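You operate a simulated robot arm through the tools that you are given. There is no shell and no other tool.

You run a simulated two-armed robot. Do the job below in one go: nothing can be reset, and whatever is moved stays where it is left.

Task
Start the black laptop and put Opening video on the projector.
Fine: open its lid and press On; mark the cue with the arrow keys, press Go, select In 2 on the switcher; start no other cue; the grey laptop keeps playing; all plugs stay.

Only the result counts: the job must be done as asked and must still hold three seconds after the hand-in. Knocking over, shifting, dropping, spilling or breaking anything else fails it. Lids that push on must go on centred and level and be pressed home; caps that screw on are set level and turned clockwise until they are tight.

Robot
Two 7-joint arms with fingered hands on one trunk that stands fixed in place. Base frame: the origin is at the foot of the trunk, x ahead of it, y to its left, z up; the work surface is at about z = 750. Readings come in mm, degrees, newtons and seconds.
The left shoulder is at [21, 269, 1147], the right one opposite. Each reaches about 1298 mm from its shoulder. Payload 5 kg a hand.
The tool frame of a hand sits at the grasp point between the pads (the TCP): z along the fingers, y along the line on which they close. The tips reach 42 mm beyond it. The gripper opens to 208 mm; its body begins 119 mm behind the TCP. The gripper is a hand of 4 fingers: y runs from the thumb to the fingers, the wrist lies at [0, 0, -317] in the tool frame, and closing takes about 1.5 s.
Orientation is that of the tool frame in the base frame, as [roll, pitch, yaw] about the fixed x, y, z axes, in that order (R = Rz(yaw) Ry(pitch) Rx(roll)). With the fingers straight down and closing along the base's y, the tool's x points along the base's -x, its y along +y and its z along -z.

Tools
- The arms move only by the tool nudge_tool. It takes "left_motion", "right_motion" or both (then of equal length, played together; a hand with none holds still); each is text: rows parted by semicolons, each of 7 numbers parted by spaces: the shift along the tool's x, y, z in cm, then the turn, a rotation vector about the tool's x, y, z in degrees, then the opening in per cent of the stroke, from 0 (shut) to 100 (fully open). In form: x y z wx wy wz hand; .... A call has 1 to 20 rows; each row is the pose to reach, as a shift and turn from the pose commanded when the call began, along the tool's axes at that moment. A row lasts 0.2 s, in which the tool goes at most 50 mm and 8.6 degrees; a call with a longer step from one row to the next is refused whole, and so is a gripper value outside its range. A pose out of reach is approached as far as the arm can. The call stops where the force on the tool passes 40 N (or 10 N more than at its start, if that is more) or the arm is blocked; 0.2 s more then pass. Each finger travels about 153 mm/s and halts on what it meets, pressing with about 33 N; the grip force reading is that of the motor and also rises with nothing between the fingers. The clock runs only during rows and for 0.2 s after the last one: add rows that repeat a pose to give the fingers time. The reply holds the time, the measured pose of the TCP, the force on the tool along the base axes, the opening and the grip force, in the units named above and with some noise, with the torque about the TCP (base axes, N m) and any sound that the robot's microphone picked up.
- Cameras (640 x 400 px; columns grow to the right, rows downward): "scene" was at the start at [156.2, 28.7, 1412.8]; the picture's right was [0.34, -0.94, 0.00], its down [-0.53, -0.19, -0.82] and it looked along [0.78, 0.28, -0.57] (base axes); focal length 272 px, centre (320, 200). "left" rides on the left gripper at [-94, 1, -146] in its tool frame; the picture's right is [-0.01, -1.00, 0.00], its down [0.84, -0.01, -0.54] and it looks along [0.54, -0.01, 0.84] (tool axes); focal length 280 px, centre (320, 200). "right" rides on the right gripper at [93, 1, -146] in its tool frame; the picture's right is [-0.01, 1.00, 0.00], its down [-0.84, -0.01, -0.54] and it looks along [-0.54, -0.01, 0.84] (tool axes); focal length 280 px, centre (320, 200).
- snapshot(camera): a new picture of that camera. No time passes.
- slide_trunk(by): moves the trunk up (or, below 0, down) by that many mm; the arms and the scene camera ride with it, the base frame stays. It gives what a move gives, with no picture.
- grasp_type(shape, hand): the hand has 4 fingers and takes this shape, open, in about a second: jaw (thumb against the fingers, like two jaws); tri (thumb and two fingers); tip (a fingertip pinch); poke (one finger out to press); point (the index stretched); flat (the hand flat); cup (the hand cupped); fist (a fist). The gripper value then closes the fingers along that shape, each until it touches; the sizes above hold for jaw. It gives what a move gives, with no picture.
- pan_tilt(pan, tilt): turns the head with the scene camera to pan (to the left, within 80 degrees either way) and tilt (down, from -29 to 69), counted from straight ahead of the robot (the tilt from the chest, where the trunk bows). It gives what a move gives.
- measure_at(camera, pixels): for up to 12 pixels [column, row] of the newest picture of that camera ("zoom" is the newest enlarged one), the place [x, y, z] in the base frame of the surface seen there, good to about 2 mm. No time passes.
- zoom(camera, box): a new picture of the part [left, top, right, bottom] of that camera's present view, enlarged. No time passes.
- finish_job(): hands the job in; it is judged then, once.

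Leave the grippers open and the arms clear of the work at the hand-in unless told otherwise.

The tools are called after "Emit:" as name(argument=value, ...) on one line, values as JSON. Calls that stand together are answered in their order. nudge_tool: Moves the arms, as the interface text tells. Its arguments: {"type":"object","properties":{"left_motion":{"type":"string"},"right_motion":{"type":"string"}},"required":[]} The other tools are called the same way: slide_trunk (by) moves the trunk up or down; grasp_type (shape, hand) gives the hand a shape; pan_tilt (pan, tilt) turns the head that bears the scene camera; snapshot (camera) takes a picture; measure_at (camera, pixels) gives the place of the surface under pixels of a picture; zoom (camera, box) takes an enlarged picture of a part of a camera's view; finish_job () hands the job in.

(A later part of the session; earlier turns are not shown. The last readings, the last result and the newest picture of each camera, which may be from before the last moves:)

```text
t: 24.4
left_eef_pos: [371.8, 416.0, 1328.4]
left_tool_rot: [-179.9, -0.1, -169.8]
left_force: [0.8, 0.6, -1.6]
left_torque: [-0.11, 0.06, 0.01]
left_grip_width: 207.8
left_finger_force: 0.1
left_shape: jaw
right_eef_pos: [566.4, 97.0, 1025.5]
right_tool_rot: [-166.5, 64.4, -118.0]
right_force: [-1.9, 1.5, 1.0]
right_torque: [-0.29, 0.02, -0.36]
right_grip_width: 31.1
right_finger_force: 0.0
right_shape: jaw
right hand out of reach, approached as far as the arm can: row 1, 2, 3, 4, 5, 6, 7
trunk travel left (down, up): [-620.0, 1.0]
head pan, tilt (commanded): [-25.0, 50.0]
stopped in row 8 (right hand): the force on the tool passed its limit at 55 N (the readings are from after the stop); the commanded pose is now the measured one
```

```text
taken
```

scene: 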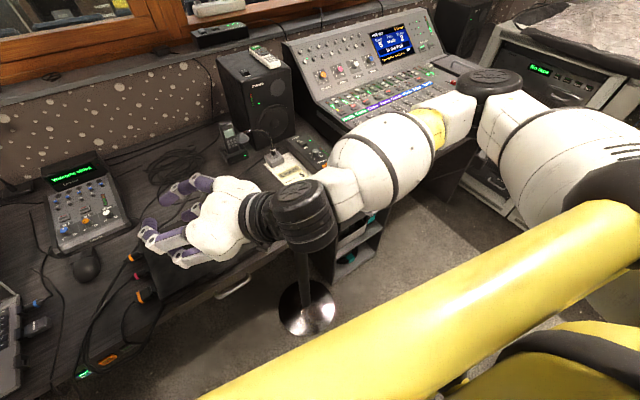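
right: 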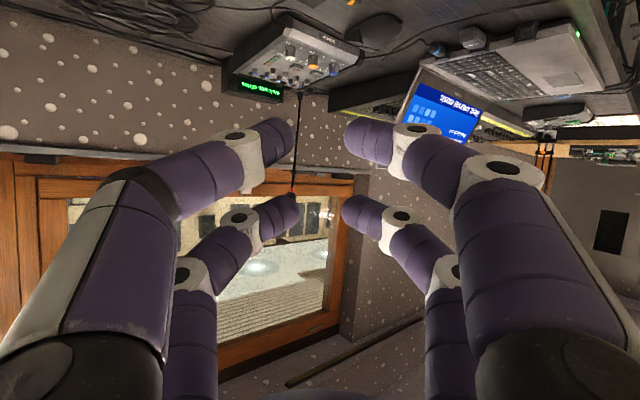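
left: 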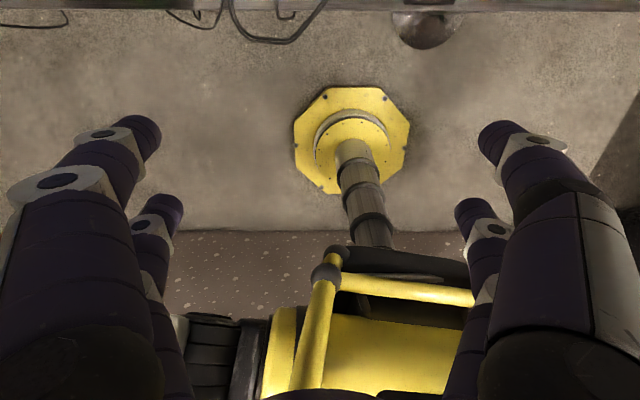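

A force stop at 55 N came in mid-air; the hand is at [566, 97, 1025], above the laptop. Before going on I check the surroundings for contact.

Emit:
pan_tilt(pan=10, tilt=45)

Emit:
snapshot(camera="scene")

Emit:
snapshot(camera="left")

```text
t: 25.4
left_eef_pos: [372.9, 413.2, 1329.8]
left_tool_rot: [-179.9, -0.1, -169.9]
left_force: [-0.1, -0.3, -0.1]
left_torque: [0.06, -0.01, -0.01]
left_grip_width: 207.9
left_finger_force: 0.2
left_shape: jaw
right_eef_pos: [566.4, 96.3, 1025.7]
right_tool_rot: [-166.4, 64.5, -118.0]
right_force: [0.4, 0.0, 0.8]
right_torque: [0.01, 0.06, 0.01]
right_grip_width: 31.3
right_finger_force: 0.1
right_shape: jaw
trunk travel left (down, up): [-620.0, 1.0]
head pan, tilt (commanded): [10.0, 45.0]
```

```text
taken
```

scene: 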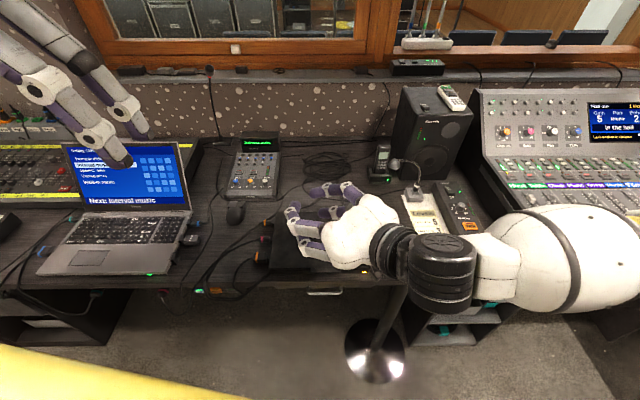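

```text
taken
```

left: 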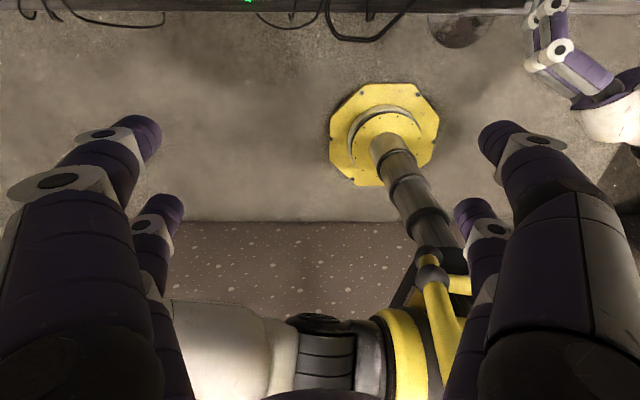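

Nothing was touched as far as I can see; the hand now has nearly the wanted direction (47° yaw, 25° down) but is too high. I test going straight down by 10 cm, which still leaves ~90 mm above the lid.

Emit:
nudge_tool(right_motion="2.26 0.25 1.05 0 0 0 15; 4.52 0.5 2.1 0 0 0 15; 6.77 0.76 3.14 0 0 0 15; 9.03 1.01 4.18 0 0 0 15; 9.03 1.01 4.18 0 0 0 15")

```text
t: 26.4
left_eef_pos: [372.6, 411.2, 1330.1]
left_tool_rot: [-179.9, 0.0, -169.9]
left_force: [-0.6, -1.3, 0.9]
left_torque: [0.25, -0.02, -0.03]
left_grip_width: 208.0
left_finger_force: 0.1
left_shape: jaw
right_eef_pos: [630.0, 79.8, 1147.3]
right_tool_rot: [-118.2, 68.1, -72.0]
right_force: [-0.7, -0.4, 0.8]
right_torque: [0.01, 0.02, 0.06]
right_grip_width: 31.0
right_finger_force: 0.1
right_shape: jaw
right hand out of reach, approached as far as the arm can: row 2, 3, 4, 5
trunk travel left (down, up): [-620.0, 1.0]
head pan, tilt (commanded): [10.0, 45.0]
stopped in row 5 (right hand): the force on the tool passed its limit at 58 N (the readings are from after the stop); the commanded pose is now the measured one
```

The arm drifted up and turned oddly near its joint limits. I unwind it: back to the comfortable start stance (hand straight down, TCP ≈ [640, −180, 1282]).

Emit:
nudge_tool(right_motion="-0.29 -1.96 -1.78 0.97 7.44 4.06 15; -0.58 -3.92 -3.56 1.95 14.87 8.13 15; -0.87 -5.88 -5.35 2.92 22.31 12.19 15; -1.16 -7.84 -7.13 3.89 29.75 16.25 15; -1.45 -9.8 -8.91 4.86 37.18 20.32 15; -1.74 -11.76 -10.69 5.84 44.62 24.38 15; -2.03 -13.72 -12.47 6.81 52.05 28.45 15; -2.32 -15.68 -14.25 7.78 59.49 32.51 15; -2.61 -17.64 -16.04 8.75 66.93 36.57 15; -2.9 -19.6 -17.82 9.73 74.36 40.64 15; -3.19 -21.56 -19.6 10.7 81.8 44.7 15; -3.19 -21.56 -19.6 10.7 81.8 44.7 15")

Emit:
snapshot(camera="scene")

```text
t: 29.0
left_eef_pos: [373.1, 414.2, 1329.1]
left_tool_rot: [-179.9, -0.2, -169.8]
left_force: [-0.2, 0.2, 0.1]
left_torque: [-0.03, 0.04, 0.01]
left_grip_width: 208.0
left_finger_force: 0.0
left_shape: jaw
right_eef_pos: [639.1, -177.6, 1279.6]
right_tool_rot: [-179.9, -0.2, -170.2]
right_force: [-0.2, 0.0, 0.6]
right_torque: [-0.04, 0.05, 0.02]
right_grip_width: 31.2
right_finger_force: 0.0
right_shape: jaw
trunk travel left (down, up): [-620.0, 1.0]
head pan, tilt (commanded): [10.0, 45.0]
```

```text
taken
```

scene: 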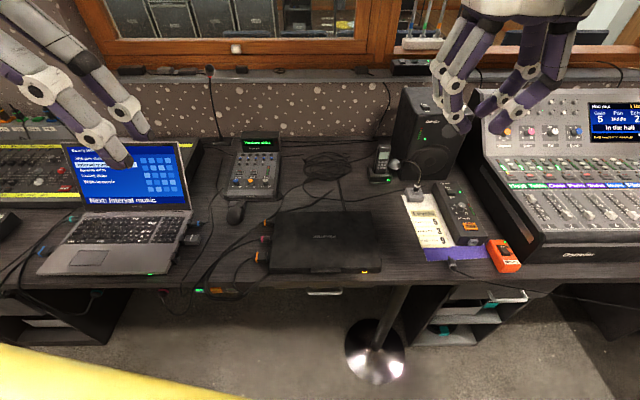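

Back in the comfortable stance and the laptop is untouched. New idea: approach from the laptop's right with the hand tilted 45° toward the left, so a thumb-side finger lies nearly horizontal, parallel to the lip. I rotate in place up here first, at 45 % opening.

Emit:
nudge_tool(right_motion="0 0 0 -7.43 -1.18 2.85 45; 0 0 0 -14.87 -2.37 5.7 45; 0 0 0 -22.3 -3.55 8.55 45; 0 0 0 -29.7 -4.73 11.4 45; 0 0 0 -37.2 -5.92 14.25 45; 0 0 0 -44.6 -7.1 17.1 45; 0 0 0 -44.6 -7.1 17.1 45")

Emit:
pan_tilt(pan=-8, tilt=30)

Emit:
snapshot(camera="scene")

Emit:
snapshot(camera="right")

```text
t: 30.6
left_eef_pos: [372.0, 414.6, 1328.5]
left_tool_rot: [-179.9, -0.1, -169.8]
left_force: [0.2, 0.7, 0.6]
left_torque: [-0.06, -0.01, -0.02]
left_grip_width: 207.9
left_finger_force: 0.0
left_shape: jaw
right_eef_pos: [640.3, -176.9, 1281.1]
right_tool_rot: [135.0, 0.0, 171.9]
right_force: [1.3, 0.3, -0.7]
right_torque: [-0.06, -0.03, -0.02]
right_grip_width: 93.5
right_finger_force: 0.0
right_shape: jaw
trunk travel left (down, up): [-620.0, 1.0]
head pan, tilt (commanded): [10.0, 45.0]
```

```text
t: 31.4
left_eef_pos: [370.8, 414.2, 1329.7]
left_tool_rot: [-179.9, -0.1, -169.8]
left_force: [0.6, 0.3, 0.0]
left_torque: [0.0, 0.0, 0.03]
left_grip_width: 207.9
left_finger_force: 0.1
left_shape: jaw
right_eef_pos: [640.6, -178.9, 1280.8]
right_tool_rot: [135.2, -0.2, 171.8]
right_force: [0.3, -0.5, 0.3]
right_torque: [-0.02, 0.0, 0.02]
right_grip_width: 93.3
right_finger_force: 0.0
right_shape: jaw
trunk travel left (down, up): [-620.0, 1.0]
head pan, tilt (commanded): [-8.0, 30.0]
```

```text
taken
```

scene: 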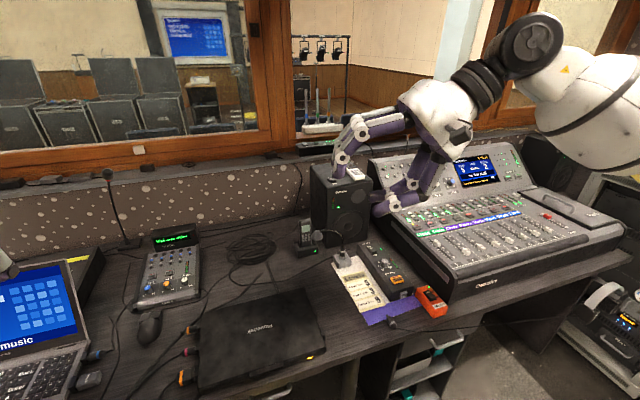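

```text
taken
```

right: 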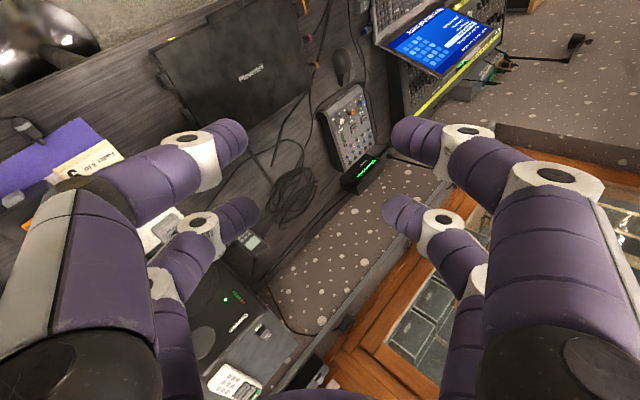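

The tilted pose was reached exactly. I zoom on the fingers at (390,180) and measure the lower (thumb-side) fingers' tips.

Emit:
zoom(camera="scene", box=[320, 110, 480, 220])

Emit:
measure_at(camera="right", pixels=[[232, 140], [242, 133], [225, 150], [215, 130], [248, 213], [255, 210], [240, 220], [232, 205], [395, 135], [405, 140], [388, 208], [395, 212]])

```text
3.64 times, centred on (400, 165) of scene
```

zoom: 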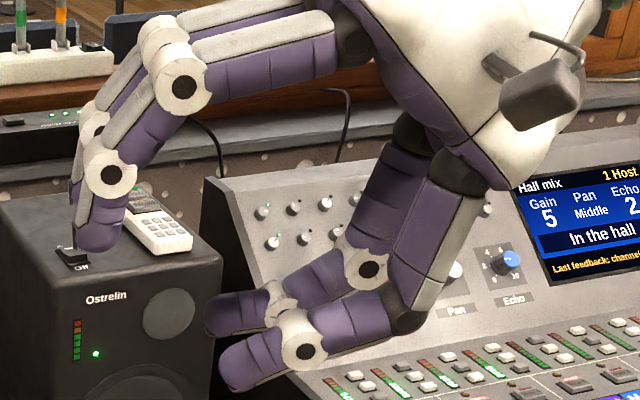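

```text
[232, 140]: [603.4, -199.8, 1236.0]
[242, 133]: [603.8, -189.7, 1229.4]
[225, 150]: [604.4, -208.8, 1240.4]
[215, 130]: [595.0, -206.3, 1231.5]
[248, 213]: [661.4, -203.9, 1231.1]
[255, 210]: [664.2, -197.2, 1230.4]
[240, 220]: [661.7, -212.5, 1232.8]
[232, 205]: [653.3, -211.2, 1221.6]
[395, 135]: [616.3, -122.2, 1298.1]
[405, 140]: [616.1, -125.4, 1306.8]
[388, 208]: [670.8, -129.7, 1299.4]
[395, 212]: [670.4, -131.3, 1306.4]
```

I measure points along both lower fingers in this zoom to get their inclination.

Emit:
measure_at(camera="zoom", pixels=[[228, 370], [240, 363], [265, 355], [280, 348], [215, 315], [230, 310], [250, 305], [260, 302], [98, 240], [90, 225], [222, 382], [210, 330]])

```text
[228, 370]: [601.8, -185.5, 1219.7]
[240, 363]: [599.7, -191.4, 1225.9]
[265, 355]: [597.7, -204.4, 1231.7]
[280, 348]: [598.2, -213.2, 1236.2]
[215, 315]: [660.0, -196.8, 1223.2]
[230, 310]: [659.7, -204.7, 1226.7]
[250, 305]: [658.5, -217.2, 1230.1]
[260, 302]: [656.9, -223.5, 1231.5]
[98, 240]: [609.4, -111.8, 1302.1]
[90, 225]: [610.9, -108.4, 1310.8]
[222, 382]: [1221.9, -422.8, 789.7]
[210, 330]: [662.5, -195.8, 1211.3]
```

The lower finger slopes ~20° down at 45° hand tilt, so tilting 20° further makes it about horizontal. I now do that while moving down to just in front of the lip, fingertip at z≈850, in front of the desk edge.

Emit:
nudge_tool(right_motion="1.76 -1.14 4.05 -2 0 0 45; 3.51 -2.28 8.11 -4 0 0 45; 5.27 -3.43 12.16 -6 0 0 45; 7.02 -4.57 16.22 -8 0 0 45; 8.78 -5.71 20.27 -10 0 0 45; 10.54 -6.85 24.32 -12 0 0 45; 12.29 -7.99 28.38 -14 0 0 45; 14.05 -9.14 32.43 -16 0 0 45; 15.8 -10.28 36.49 -18 0 0 45; 17.56 -11.42 40.54 -20 0 0 45; 17.56 -11.42 40.54 -20 0 0 45")

Emit:
pan_tilt(pan=8, tilt=50)

Emit:
snapshot(camera="scene")

Emit:
snapshot(camera="right")

```text
t: 33.8
left_eef_pos: [371.4, 414.1, 1329.5]
left_tool_rot: [-180.0, -0.1, -169.8]
left_force: [-0.7, 1.0, 0.0]
left_torque: [0.01, 0.01, 0.02]
left_grip_width: 207.9
left_finger_force: 0.1
left_shape: jaw
right_eef_pos: [493.2, 48.5, 914.8]
right_tool_rot: [115.1, -0.1, 171.9]
right_force: [-0.1, -0.3, 0.1]
right_torque: [-0.03, 0.0, -0.02]
right_grip_width: 93.6
right_finger_force: 0.0
right_shape: jaw
trunk travel left (down, up): [-620.0, 1.0]
head pan, tilt (commanded): [-8.0, 30.0]
```

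```text
t: 34.6
left_eef_pos: [371.5, 414.5, 1328.3]
left_tool_rot: [-179.9, -0.1, -169.7]
left_force: [-0.1, -0.5, 0.1]
left_torque: [0.03, 0.0, 0.0]
left_grip_width: 208.0
left_finger_force: 0.0
left_shape: jaw
right_eef_pos: [493.3, 48.7, 914.0]
right_tool_rot: [115.1, -0.1, 171.9]
right_force: [-0.3, 0.0, -0.5]
right_torque: [-0.01, -0.04, 0.01]
right_grip_width: 93.3
right_finger_force: 0.1
right_shape: jaw
trunk travel left (down, up): [-620.0, 1.0]
head pan, tilt (commanded): [8.0, 50.0]
```

```text
taken
```

scene: 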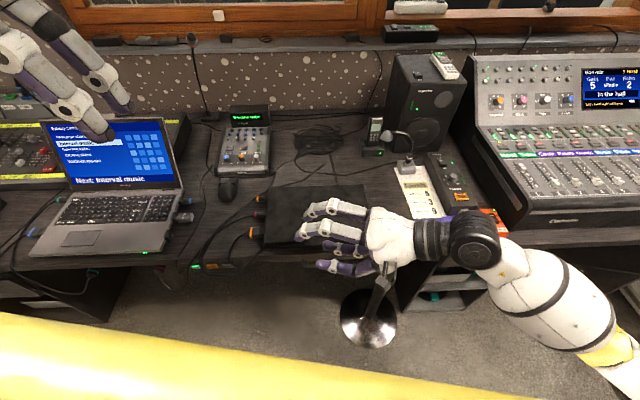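

```text
taken
```

right: 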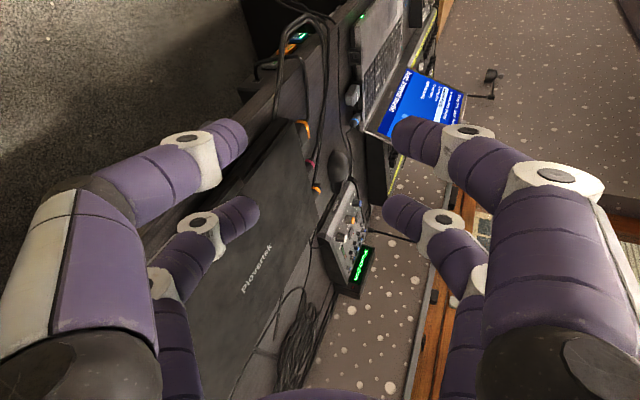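

Pose reached: hand in front of the laptop, thumbs below (near (345,248) and (335,268) in the scene). I zoom and measure the thumbs' positions and the lip.

Emit:
zoom(camera="scene", box=[270, 180, 398, 290])

Emit:
zoom(camera="right", box=[140, 100, 300, 260])

```text
3.64 times, centred on (334, 235) of scene
```

zoom: 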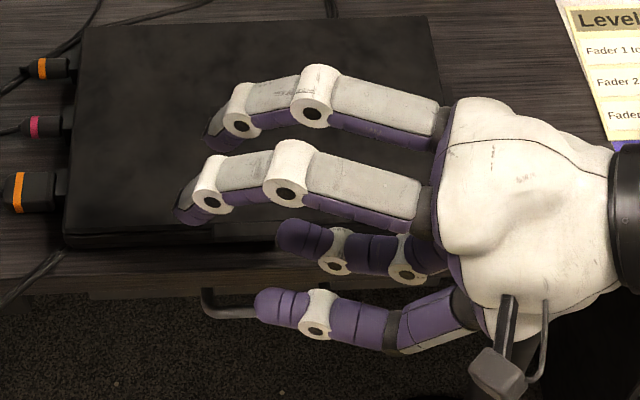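

```text
2.50 times, centred on (220, 180) of right
```

zoom: 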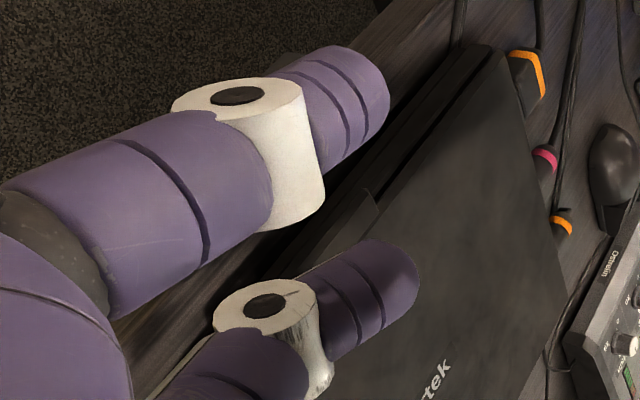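

I measure the far thumb's tip and top (zoom (285,238), (310,235)), plus the near thumb.

Emit:
zoom(camera="scene", box=[310, 235, 374, 275])

Emit:
measure_at(camera="scene", pixels=[[325, 246], [328, 245], [333, 246], [323, 249], [328, 251], [336, 253], [319, 265], [323, 264], [330, 267], [318, 268], [322, 271]])

```text
10.00 times, centred on (342, 255) of scene
```

zoom: 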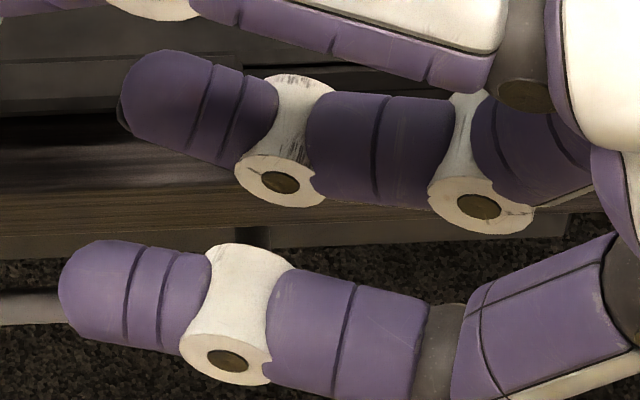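

```text
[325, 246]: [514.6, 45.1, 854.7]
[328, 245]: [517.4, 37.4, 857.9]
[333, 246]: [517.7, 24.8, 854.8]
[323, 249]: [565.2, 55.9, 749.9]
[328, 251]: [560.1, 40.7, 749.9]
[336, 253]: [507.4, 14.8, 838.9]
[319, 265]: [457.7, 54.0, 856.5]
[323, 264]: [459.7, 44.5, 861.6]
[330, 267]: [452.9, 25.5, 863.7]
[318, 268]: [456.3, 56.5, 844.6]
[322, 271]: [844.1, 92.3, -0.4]
```

The far thumb lies horizontally, its tip centre at about [522, 40, 848], just in front of the desk edge. I lower it to z≈763 (still in front of the desk edge) and then look again.

Emit:
nudge_tool(right_motion="-0.03 -2.38 1.59 0 0 0 45; -0.06 -4.77 3.19 0 0 0 45; -0.09 -7.15 4.78 0 0 0 45; -0.09 -7.15 4.78 0 0 0 45")

Emit:
zoom(camera="scene", box=[278, 210, 390, 290])

Emit:
zoom(camera="right", box=[140, 100, 300, 260])

```text
t: 35.6
left_eef_pos: [372.0, 414.1, 1329.8]
left_tool_rot: [-179.9, -0.2, -169.8]
left_force: [-0.4, -0.3, 0.0]
left_torque: [-0.04, -0.01, 0.05]
left_grip_width: 208.3
left_finger_force: 0.1
left_shape: jaw
right_eef_pos: [495.7, 62.7, 829.5]
right_tool_rot: [115.1, 0.0, 171.8]
right_force: [0.2, 0.2, 0.2]
right_torque: [-0.02, -0.01, -0.04]
right_grip_width: 93.3
right_finger_force: 0.0
right_shape: jaw
trunk travel left (down, up): [-620.0, 1.0]
head pan, tilt (commanded): [8.0, 50.0]
```

```text
5.00 times, centred on (334, 250) of scene
```

zoom: 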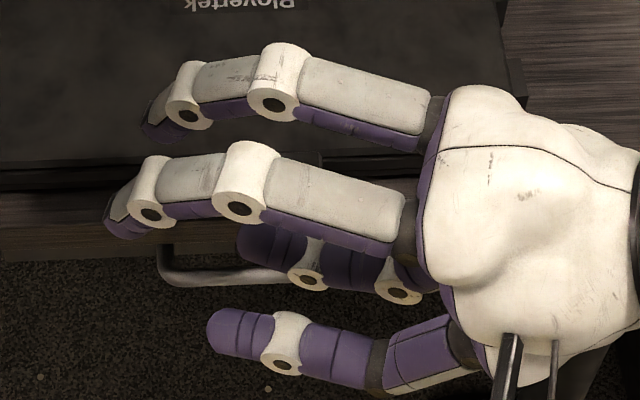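

```text
2.50 times, centred on (220, 180) of right
```

zoom: 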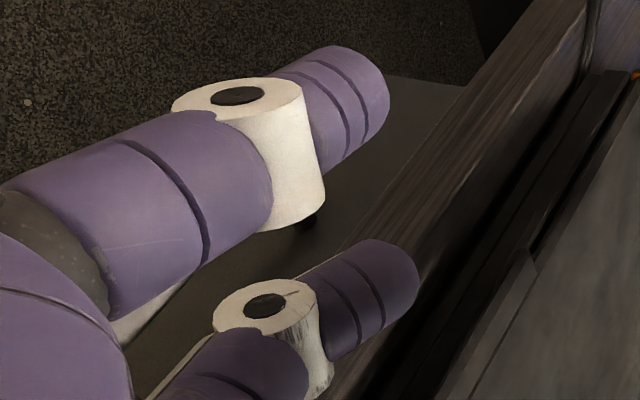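

Now I have a good low view of the lip's left part at zoom (500,310). I measure points across it and on the desk edge and base front.

Emit:
measure_at(camera="zoom", pixels=[[440, 330], [452, 330], [464, 330], [476, 330], [488, 330], [500, 330], [515, 330], [420, 230], [440, 210], [470, 200], [490, 200], [510, 200]])

Emit:
measure_at(camera="zoom", pixels=[[525, 200], [540, 200], [555, 200], [570, 200], [430, 370], [445, 370], [460, 370], [475, 370], [400, 250], [405, 285], [380, 255], [350, 265]])

```text
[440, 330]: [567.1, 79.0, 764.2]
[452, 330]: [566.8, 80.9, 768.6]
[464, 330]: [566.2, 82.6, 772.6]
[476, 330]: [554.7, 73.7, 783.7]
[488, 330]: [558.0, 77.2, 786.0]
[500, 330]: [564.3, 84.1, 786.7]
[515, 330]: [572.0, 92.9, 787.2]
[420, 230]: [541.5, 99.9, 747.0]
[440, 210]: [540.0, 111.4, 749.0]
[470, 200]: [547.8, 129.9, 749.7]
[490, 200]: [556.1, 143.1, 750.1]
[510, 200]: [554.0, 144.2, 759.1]
```

```text
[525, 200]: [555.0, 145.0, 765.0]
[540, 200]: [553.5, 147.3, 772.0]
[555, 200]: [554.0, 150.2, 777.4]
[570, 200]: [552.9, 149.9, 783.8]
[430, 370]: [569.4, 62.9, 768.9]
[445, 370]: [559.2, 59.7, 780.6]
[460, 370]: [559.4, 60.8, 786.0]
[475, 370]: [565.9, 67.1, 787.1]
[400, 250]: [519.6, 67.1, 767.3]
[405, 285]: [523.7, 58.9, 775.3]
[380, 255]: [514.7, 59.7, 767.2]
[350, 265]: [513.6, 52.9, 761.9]
```

Lip: front at f≈560, bottom about z 778, desk at 750; base front 12 mm behind. The finger (22 mm thick, centre z≈763) should fit. I check the finger's slope along its length before inserting it.

Emit:
zoom(camera="scene", box=[310, 245, 374, 285])

Emit:
measure_at(camera="zoom", pixels=[[170, 110], [190, 115], [210, 120], [230, 125], [180, 140], [220, 150], [245, 165], [330, 130], [360, 140], [390, 150], [290, 140], [270, 160]])

Emit:
measure_at(camera="right", pixels=[[242, 198], [235, 202], [225, 208], [250, 205], [240, 215], [200, 222], [185, 235], [175, 245], [165, 255]])

```text
10.00 times, centred on (342, 265) of scene
```

zoom: 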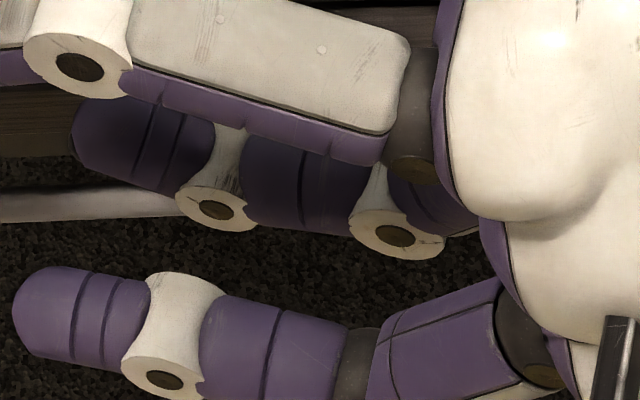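

```text
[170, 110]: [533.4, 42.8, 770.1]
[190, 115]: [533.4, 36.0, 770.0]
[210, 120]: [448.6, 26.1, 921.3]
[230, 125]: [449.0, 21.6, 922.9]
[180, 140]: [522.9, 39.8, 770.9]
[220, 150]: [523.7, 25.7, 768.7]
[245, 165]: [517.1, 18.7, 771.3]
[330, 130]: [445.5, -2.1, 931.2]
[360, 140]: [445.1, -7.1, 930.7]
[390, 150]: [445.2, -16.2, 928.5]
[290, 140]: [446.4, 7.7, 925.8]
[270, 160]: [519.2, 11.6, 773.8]
```

```text
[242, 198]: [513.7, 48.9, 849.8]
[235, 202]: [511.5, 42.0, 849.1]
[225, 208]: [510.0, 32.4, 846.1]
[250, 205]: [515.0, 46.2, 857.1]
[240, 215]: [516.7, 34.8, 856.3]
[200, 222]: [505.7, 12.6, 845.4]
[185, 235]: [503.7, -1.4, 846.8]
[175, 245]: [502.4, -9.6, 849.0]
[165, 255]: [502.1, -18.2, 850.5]
```

The finger is level, top about z 773, and fits under the lip. I slide it forward 33 mm under the lip, slowly.

Emit:
nudge_tool(right_motion="-0.78 0.11 0.24 0 0 0 45; -1.56 0.22 0.48 0 0 0 45; -2.34 0.34 0.71 0 0 0 45; -3.12 0.45 0.95 0 0 0 45; -3.12 0.45 0.95 0 0 0 45")

Emit:
zoom(camera="scene", box=[278, 200, 390, 280])

Emit:
snapshot(camera="right")

Emit:
zoom(camera="right", box=[140, 100, 300, 260])

```text
t: 36.6
left_eef_pos: [372.7, 413.1, 1329.5]
left_tool_rot: [-179.9, -0.1, -169.9]
left_force: [1.3, 0.3, -1.0]
left_torque: [-0.03, 0.2, -0.01]
left_grip_width: 207.9
left_finger_force: 0.0
left_shape: jaw
right_eef_pos: [518.3, 68.2, 828.7]
right_tool_rot: [115.1, -0.6, 172.4]
right_force: [-19.4, -11.9, 13.4]
right_torque: [-1.45, 1.1, -1.06]
right_grip_width: 93.2
right_finger_force: 0.1
right_shape: jaw
trunk travel left (down, up): [-620.0, 1.0]
head pan, tilt (commanded): [8.0, 50.0]
stopped in row 4 (right hand): the force on the tool passed its limit at 48 N (the readings are from after the stop); the commanded pose is now the measured one
```

```text
5.00 times, centred on (334, 240) of scene
```

zoom: 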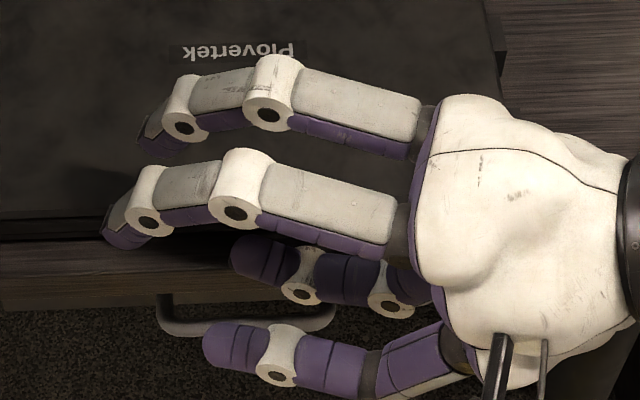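

```text
taken
```

right: 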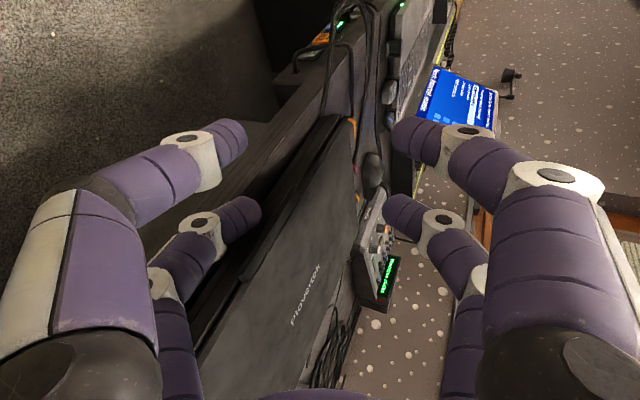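

```text
2.50 times, centred on (220, 180) of right
```

zoom: 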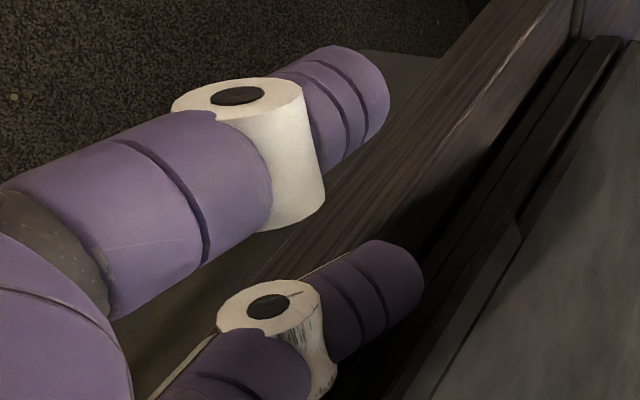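

The finger met resistance (−19, −12, +13 N): most likely its knuckle touches the desk's edge from below. I measure the finger and knuckle in this view before correcting.

Emit:
measure_at(camera="zoom", pixels=[[418, 275], [405, 255], [385, 245], [420, 295], [405, 305], [385, 320], [360, 335], [390, 280], [360, 290], [335, 300], [265, 308], [320, 330]])

Emit:
measure_at(camera="zoom", pixels=[[230, 330], [215, 320], [330, 375], [250, 350], [220, 370], [190, 370], [460, 290], [475, 310], [440, 320], [425, 340], [412, 360], [400, 380]])

```text
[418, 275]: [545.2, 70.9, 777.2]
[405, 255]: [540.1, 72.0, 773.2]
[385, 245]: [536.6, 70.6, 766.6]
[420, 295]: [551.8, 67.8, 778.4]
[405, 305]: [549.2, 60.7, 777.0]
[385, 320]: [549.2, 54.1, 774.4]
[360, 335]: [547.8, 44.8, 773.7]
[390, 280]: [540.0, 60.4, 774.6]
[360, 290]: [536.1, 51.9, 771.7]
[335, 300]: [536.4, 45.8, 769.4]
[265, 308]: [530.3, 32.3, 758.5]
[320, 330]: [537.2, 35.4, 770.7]
```

```text
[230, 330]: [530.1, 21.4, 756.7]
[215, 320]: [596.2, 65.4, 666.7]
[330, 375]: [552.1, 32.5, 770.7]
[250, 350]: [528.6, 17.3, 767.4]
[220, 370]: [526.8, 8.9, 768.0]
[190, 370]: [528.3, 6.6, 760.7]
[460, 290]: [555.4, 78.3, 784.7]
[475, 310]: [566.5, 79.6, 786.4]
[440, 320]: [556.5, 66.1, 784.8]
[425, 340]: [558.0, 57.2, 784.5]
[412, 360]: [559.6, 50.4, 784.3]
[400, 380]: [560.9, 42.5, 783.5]
```

The finger actually points ~12° upward, so its thick knuckle is low and meets the desk edge. I back off 20 mm, tilt the hand 10° and yaw it 16° about the fingertip so that only the fingertip is above the desk.

Emit:
nudge_tool(right_motion="0.95 -0.25 -0.22 0 0 0 45; 1.9 -0.51 -0.44 0 0 0 45; 1.74 -0.29 0.13 3.26 -4.62 2.68 45; 1.59 -0.07 0.69 6.51 -9.25 5.35 45; 1.43 0.15 1.26 9.77 -13.87 8.03 45; 1.43 0.15 1.26 9.77 -13.87 8.03 45")

Emit:
zoom(camera="scene", box=[278, 200, 390, 280])

Emit:
zoom(camera="right", box=[140, 100, 300, 260])

```text
t: 38.0
left_eef_pos: [372.7, 413.3, 1328.9]
left_tool_rot: [-179.8, 0.0, -169.9]
left_force: [-0.7, -0.3, 0.2]
left_torque: [0.0, 0.0, 0.0]
left_grip_width: 208.0
left_finger_force: 0.1
left_shape: jaw
right_eef_pos: [507.5, 81.8, 824.3]
right_tool_rot: [125.1, -0.5, 156.1]
right_force: [1.0, -0.2, -0.7]
right_torque: [-0.02, 0.02, 0.0]
right_grip_width: 93.5
right_finger_force: 0.0
right_shape: jaw
trunk travel left (down, up): [-620.0, 1.0]
head pan, tilt (commanded): [8.0, 50.0]
```

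```text
5.00 times, centred on (334, 240) of scene
```

zoom: 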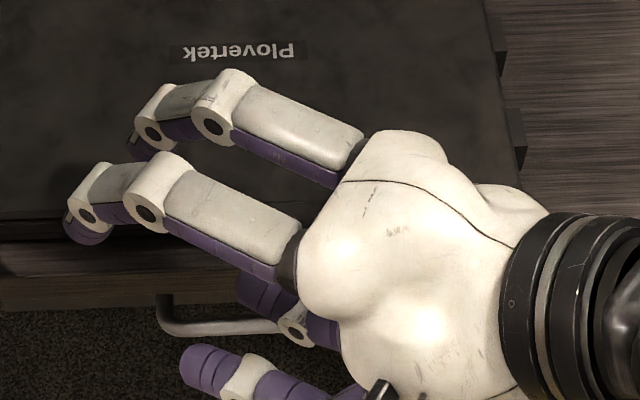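

```text
2.50 times, centred on (220, 180) of right
```

zoom: 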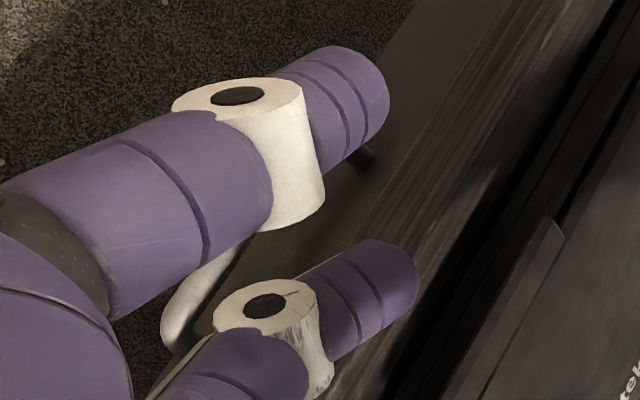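

Reached without contact. I measure the finger again in this picture.

Emit:
measure_at(camera="zoom", pixels=[[414, 275], [405, 255], [385, 245], [416, 290], [402, 302], [385, 315], [360, 332], [390, 275], [360, 290], [335, 300], [325, 350], [328, 375]])

Emit:
measure_at(camera="zoom", pixels=[[440, 390], [460, 360], [480, 330], [500, 300], [520, 268], [540, 240], [430, 330], [450, 300], [400, 200], [440, 150], [550, 260], [380, 380]])

```text
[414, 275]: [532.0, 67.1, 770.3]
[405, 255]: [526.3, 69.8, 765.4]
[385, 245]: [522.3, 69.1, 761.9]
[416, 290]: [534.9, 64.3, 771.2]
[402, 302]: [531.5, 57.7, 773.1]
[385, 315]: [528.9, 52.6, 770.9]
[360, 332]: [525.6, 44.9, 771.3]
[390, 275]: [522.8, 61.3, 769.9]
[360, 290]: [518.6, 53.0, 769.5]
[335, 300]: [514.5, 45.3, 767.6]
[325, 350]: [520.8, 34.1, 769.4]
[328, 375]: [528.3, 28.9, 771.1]
```

```text
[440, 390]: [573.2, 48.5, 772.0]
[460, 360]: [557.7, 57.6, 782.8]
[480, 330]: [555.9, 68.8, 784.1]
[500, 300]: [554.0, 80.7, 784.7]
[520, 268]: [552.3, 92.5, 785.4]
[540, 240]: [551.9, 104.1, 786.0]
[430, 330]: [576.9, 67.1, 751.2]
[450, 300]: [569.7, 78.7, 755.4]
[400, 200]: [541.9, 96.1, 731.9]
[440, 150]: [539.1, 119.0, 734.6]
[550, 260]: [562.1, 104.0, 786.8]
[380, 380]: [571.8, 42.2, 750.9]
```

The finger is now level, its top at z≈772 (centre ≈761), tip about 28 mm short of its place. I raise it 4.5 mm and slide it forward 27 mm under the lip in small steps.

Emit:
nudge_tool(right_motion="0 0.37 -0.26 0 0 0 45; -0.56 0.59 0.05 0 0 0 45; -1.11 0.82 0.36 0 0 0 45; -1.67 1.04 0.67 0 0 0 45; -2.22 1.26 0.98 0 0 0 45; -2.22 1.26 0.98 0 0 0 45")

Emit:
zoom(camera="scene", box=[278, 200, 390, 280])

Emit:
zoom(camera="right", box=[140, 100, 300, 260])

```text
t: 39.4
left_eef_pos: [371.0, 413.9, 1328.8]
left_tool_rot: [-179.9, -0.1, -169.7]
left_force: [0.5, -0.3, -0.2]
left_torque: [-0.01, 0.05, 0.0]
left_grip_width: 208.0
left_finger_force: 0.0
left_shape: jaw
right_eef_pos: [533.8, 86.9, 829.4]
right_tool_rot: [125.1, -0.5, 156.3]
right_force: [-5.1, -0.5, 0.9]
right_torque: [-0.04, 0.34, -0.08]
right_grip_width: 93.6
right_finger_force: 0.0
right_shape: jaw
trunk travel left (down, up): [-620.0, 1.0]
head pan, tilt (commanded): [8.0, 50.0]
```

```text
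5.00 times, centred on (334, 240) of scene
```

zoom: 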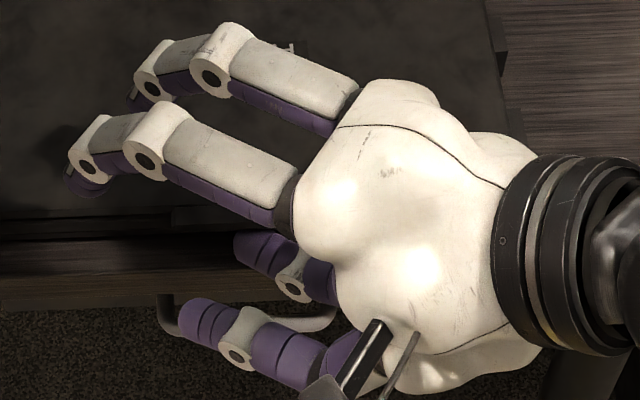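

```text
2.50 times, centred on (220, 180) of right
```

zoom: 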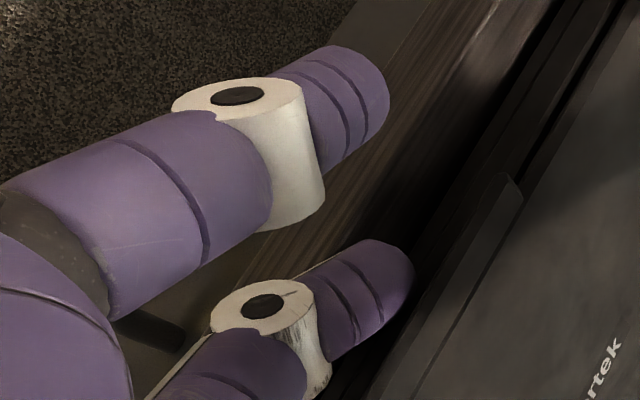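

A light contact (−5 N in x). I measure where the fingertip is now relative to the lip.

Emit:
measure_at(camera="zoom", pixels=[[412, 275], [405, 255], [385, 245], [413, 285], [408, 297], [400, 305], [385, 318], [370, 330], [390, 275], [420, 310], [435, 300], [400, 330]])

```text
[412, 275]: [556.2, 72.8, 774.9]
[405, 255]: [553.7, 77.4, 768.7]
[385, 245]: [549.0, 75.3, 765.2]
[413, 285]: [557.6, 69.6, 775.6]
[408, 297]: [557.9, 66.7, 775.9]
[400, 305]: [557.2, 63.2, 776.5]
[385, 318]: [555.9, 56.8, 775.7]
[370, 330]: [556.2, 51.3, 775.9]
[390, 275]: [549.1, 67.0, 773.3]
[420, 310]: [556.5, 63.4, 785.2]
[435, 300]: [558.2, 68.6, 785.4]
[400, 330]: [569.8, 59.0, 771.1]
```

The fingertip lies under the lip (overlap ~10 mm, centre z≈764). Now I lift slowly along the lid's arc, to about 15° opening first.

Emit:
nudge_tool(right_motion="-0.07 0.85 -0.53 0 0 0 45; -0.24 1.86 -1.09 0 0 0 45; -0.51 2.75 -1.49 0 0 0 45; -0.79 3.61 -1.85 0 0 0 45; -1.15 4.49 -2.15 0 0 0 45; -1.55 5.34 -2.41 0 0 0 45")

Emit:
snapshot(camera="scene")

Emit:
snapshot(camera="right")

```text
t: 40.8
left_eef_pos: [372.7, 414.5, 1329.9]
left_tool_rot: [-179.9, -0.1, -169.7]
left_force: [0.0, -0.3, 0.7]
left_torque: [0.03, 0.02, -0.02]
left_grip_width: 207.8
left_finger_force: 0.0
left_shape: jaw
right_eef_pos: [552.8, 91.4, 886.2]
right_tool_rot: [125.2, -0.6, 156.2]
right_force: [-5.3, -1.3, -2.6]
right_torque: [0.03, 0.4, -0.13]
right_grip_width: 96.3
right_finger_force: 0.0
right_shape: jaw
trunk travel left (down, up): [-620.0, 1.0]
head pan, tilt (commanded): [8.0, 50.0]
```

```text
taken
```

scene: 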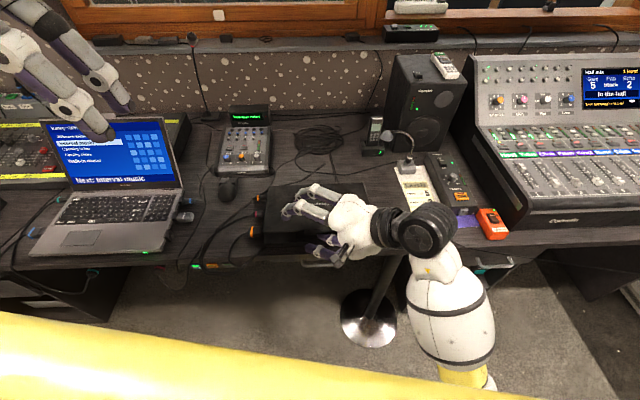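

```text
taken
```

right: 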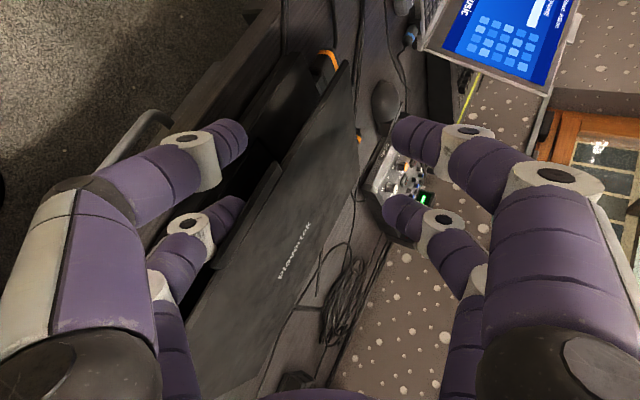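

The lid is rising with the finger, forces small. I continue along the arc to about 60°.

Emit:
nudge_tool(right_motion="-0.77 1.64 -0.5 0 0 0 45; -1.45 3.22 -1.03 0 0 0 45; -2.13 4.8 -1.56 0 0 0 45; -2.92 6.36 -1.98 0 0 0 45; -3.71 7.91 -2.4 0 0 0 45; -4.7 9.38 -2.6 0 0 0 45; -5.69 10.85 -2.79 0 0 0 45; -6.86 12.21 -2.76 0 0 0 45; -8.02 13.56 -2.73 0 0 0 45")

Emit:
snapshot(camera="scene")

Emit:
snapshot(camera="right")

```text
t: 42.8
left_eef_pos: [372.5, 414.0, 1329.2]
left_tool_rot: [-180.0, -0.1, -169.8]
left_force: [-0.8, 0.6, 0.2]
left_torque: [0.01, -0.02, 0.0]
left_grip_width: 207.9
left_finger_force: 0.0
left_shape: jaw
right_eef_pos: [649.9, 108.6, 1012.3]
right_tool_rot: [125.1, -0.5, 156.2]
right_force: [-1.8, -1.2, -1.8]
right_torque: [0.02, 0.18, -0.09]
right_grip_width: 94.6
right_finger_force: 0.1
right_shape: jaw
trunk travel left (down, up): [-620.0, 1.0]
head pan, tilt (commanded): [8.0, 50.0]
```

```text
taken
```

scene: 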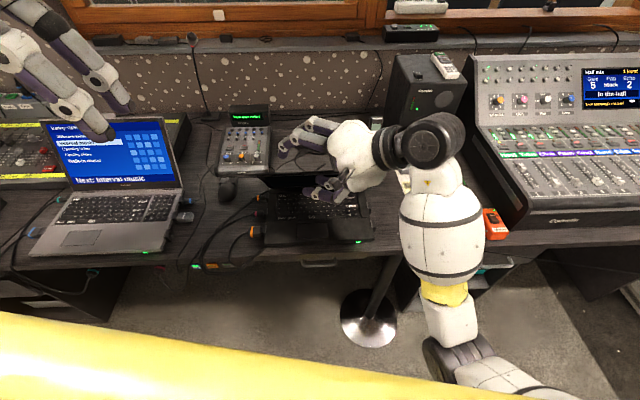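

```text
taken
```

right: 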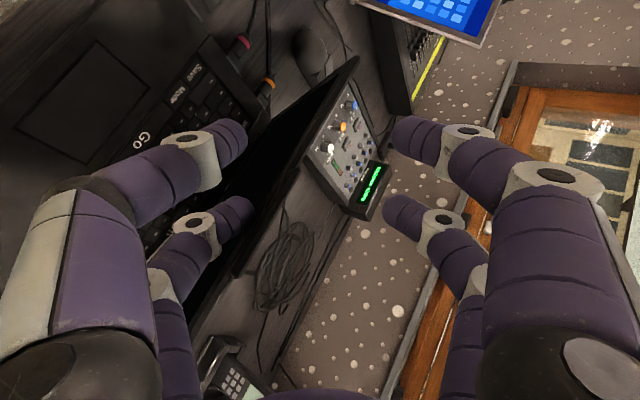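

The lid is at about 60°, the keyboard ("Go", "Mode", "Save") is visible. I push on to about 100°.

Emit:
nudge_tool(right_motion="-1.31 1.19 0.27 0 0 0 45; -2.62 2.38 0.53 0 0 0 45; -4.02 3.38 1.0 0 0 0 45; -5.42 4.37 1.48 0 0 0 45; -6.89 5.14 2.17 0 0 0 45; -8.35 5.91 2.85 0 0 0 45; -9.82 6.43 3.72 0 0 0 45; -11.29 6.94 4.59 0 0 0 45")

Emit:
snapshot(camera="scene")

Emit:
snapshot(camera="right")

```text
t: 44.6
left_eef_pos: [371.6, 413.0, 1329.6]
left_tool_rot: [-179.9, -0.1, -169.8]
left_force: [-0.1, 0.5, 0.6]
left_torque: [0.0, 0.04, -0.01]
left_grip_width: 207.9
left_finger_force: 0.1
left_shape: jaw
right_eef_pos: [785.4, 135.7, 1042.7]
right_tool_rot: [125.1, -0.3, 156.3]
right_force: [0.8, -0.7, -0.2]
right_torque: [0.04, 0.0, 0.04]
right_grip_width: 93.8
right_finger_force: 0.0
right_shape: jaw
trunk travel left (down, up): [-620.0, 1.0]
head pan, tilt (commanded): [8.0, 50.0]
```

```text
taken
```

scene: 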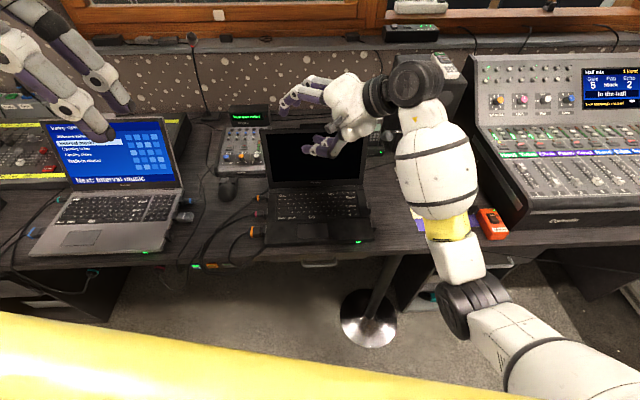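

```text
taken
```

right: 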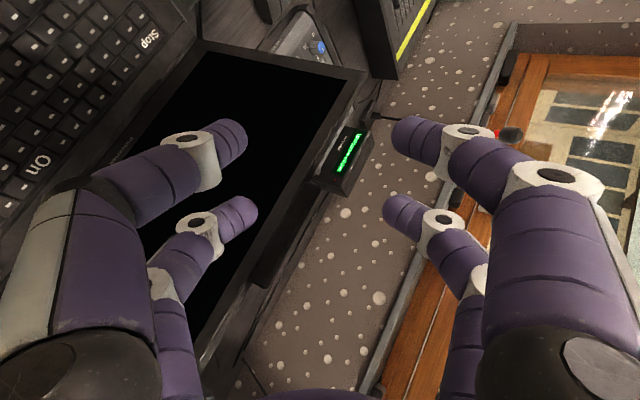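

The lid stands open at roughly 100°. I zoom in to check its angle and the LED, which looks green now at (358,242).

Emit:
zoom(camera="scene", box=[250, 120, 390, 260])

Emit:
measure_at(camera="scene", pixels=[[272, 150], [272, 185], [290, 150], [300, 185], [358, 155], [364, 188], [268, 135], [285, 180], [275, 240], [370, 238]])

```text
2.86 times, centred on (320, 190) of scene
```

zoom: 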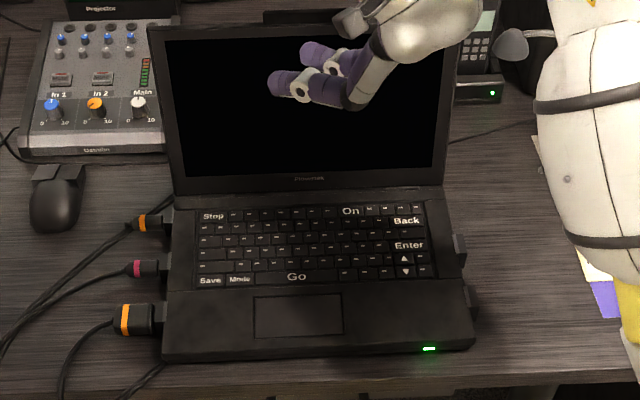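

```text
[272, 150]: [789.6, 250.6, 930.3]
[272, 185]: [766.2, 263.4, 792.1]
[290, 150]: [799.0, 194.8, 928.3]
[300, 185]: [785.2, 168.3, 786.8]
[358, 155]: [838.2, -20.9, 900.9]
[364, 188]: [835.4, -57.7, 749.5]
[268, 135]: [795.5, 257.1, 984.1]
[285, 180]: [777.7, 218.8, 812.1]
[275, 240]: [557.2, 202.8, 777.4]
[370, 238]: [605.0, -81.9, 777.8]
```

The lid is at about 98°. For safety and easier key access I push it about 8–10° further (35 mm).

Emit:
nudge_tool(right_motion="-0.96 0.25 0.63 0 0 0 45; -1.93 0.5 1.26 0 0 0 45; -2.89 0.75 1.89 0 0 0 45")

Emit:
zoom(camera="scene", box=[250, 120, 390, 260])

Emit:
measure_at(camera="zoom", pixels=[[168, 60], [175, 120], [182, 180], [230, 130], [250, 180], [440, 100], [430, 170], [165, 40], [300, 160]])

```text
t: 45.4
left_eef_pos: [371.6, 413.1, 1328.7]
left_tool_rot: [-179.8, -0.2, -169.8]
left_force: [0.2, -1.1, -0.7]
left_torque: [0.0, 0.01, 0.01]
left_grip_width: 207.9
left_finger_force: 0.0
left_shape: jaw
right_eef_pos: [819.4, 140.4, 1036.6]
right_tool_rot: [125.1, -0.5, 156.3]
right_force: [0.9, -0.7, -0.3]
right_torque: [0.01, 0.01, 0.01]
right_grip_width: 93.3
right_finger_force: 0.1
right_shape: jaw
trunk travel left (down, up): [-620.0, 1.0]
head pan, tilt (commanded): [8.0, 50.0]
```

```text
2.86 times, centred on (320, 190) of scene
```

zoom: 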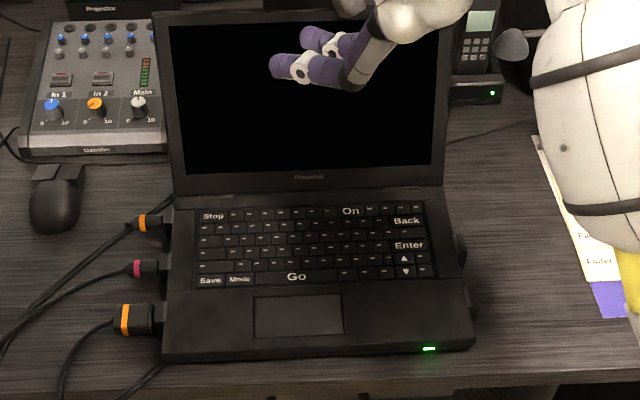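

```text
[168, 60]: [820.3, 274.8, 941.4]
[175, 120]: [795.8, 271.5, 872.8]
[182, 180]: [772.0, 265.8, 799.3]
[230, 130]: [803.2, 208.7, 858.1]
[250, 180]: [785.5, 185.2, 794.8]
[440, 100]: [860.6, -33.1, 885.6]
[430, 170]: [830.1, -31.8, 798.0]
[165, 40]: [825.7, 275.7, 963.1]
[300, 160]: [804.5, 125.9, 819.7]
```

The lid now stands at about 108° (inner face f 807→862 over z 799→963). Keyboard labels are readable: On (350,211), Enter, arrows (404,258)/(405,271), Go (296,277). I measure the keys, then back the hand away.

Emit:
measure_at(camera="zoom", pixels=[[350, 212], [406, 221], [409, 245], [404, 258], [405, 271], [296, 277], [240, 280], [421, 270], [389, 271], [213, 216], [330, 212], [369, 212]])

Emit:
nudge_tool(right_motion="3.5 1.3 -4.5 0 0 0 45; 5.9 3.9 -8.0 0 0 0 45; 8.3 6.5 -11.5 0 0 0 45; 10.7 9.1 -14.5 0 0 0 45; 10.7 9.1 -14.5 0 0 0 45")

Emit:
snapshot(camera="scene")

```text
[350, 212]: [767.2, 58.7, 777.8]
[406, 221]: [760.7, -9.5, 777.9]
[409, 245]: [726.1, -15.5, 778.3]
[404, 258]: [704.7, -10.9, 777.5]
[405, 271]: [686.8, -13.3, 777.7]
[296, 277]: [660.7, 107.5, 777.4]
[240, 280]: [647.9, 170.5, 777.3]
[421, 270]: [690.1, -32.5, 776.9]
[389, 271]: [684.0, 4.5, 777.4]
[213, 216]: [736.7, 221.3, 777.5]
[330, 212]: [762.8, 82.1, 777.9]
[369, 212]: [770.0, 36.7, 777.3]
```

```text
refused: row 1 steps farther than a row can; nothing moved
```

```text
taken
```

scene: 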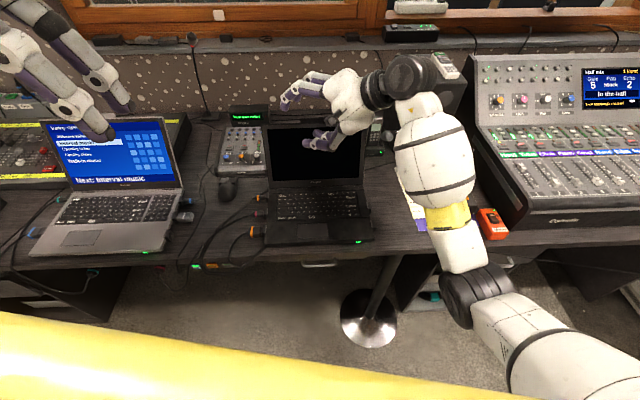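

The first step was too long; I back away in shorter steps, first toward the robot, then up.

Emit:
nudge_tool(right_motion="3.3 -1.32 -1.83 0 0 0 45; 6.62 -1.0 -4.81 0 0 0 45; 8.96 1.17 -8.28 0 0 0 45; 10.65 4.11 -11.73 0 0 0 45; 11.52 7.47 -14.77 0 0 0 45; 11.52 7.47 -14.77 0 0 0 45")

Emit:
snapshot(camera="scene")

```text
t: 46.8
left_eef_pos: [373.5, 413.5, 1329.1]
left_tool_rot: [-179.9, 0.0, -169.9]
left_force: [1.2, 0.2, -0.3]
left_torque: [0.04, 0.05, 0.02]
left_grip_width: 207.9
left_finger_force: 0.2
left_shape: jaw
right_eef_pos: [684.5, 113.9, 1184.9]
right_tool_rot: [125.1, -0.5, 156.3]
right_force: [0.0, 0.2, -0.3]
right_torque: [0.02, 0.01, 0.04]
right_grip_width: 93.8
right_finger_force: 0.0
right_shape: jaw
trunk travel left (down, up): [-620.0, 1.0]
head pan, tilt (commanded): [8.0, 50.0]
```

```text
taken
```

scene: 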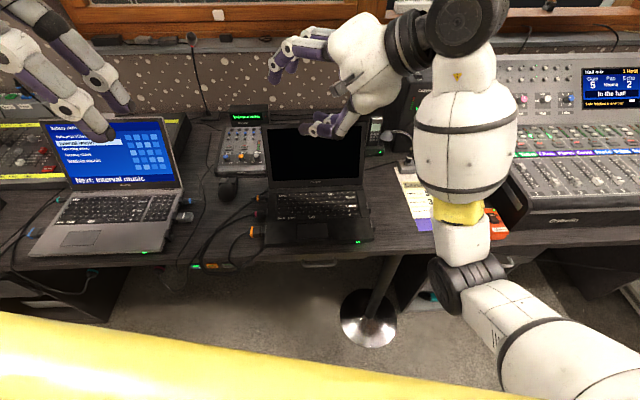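

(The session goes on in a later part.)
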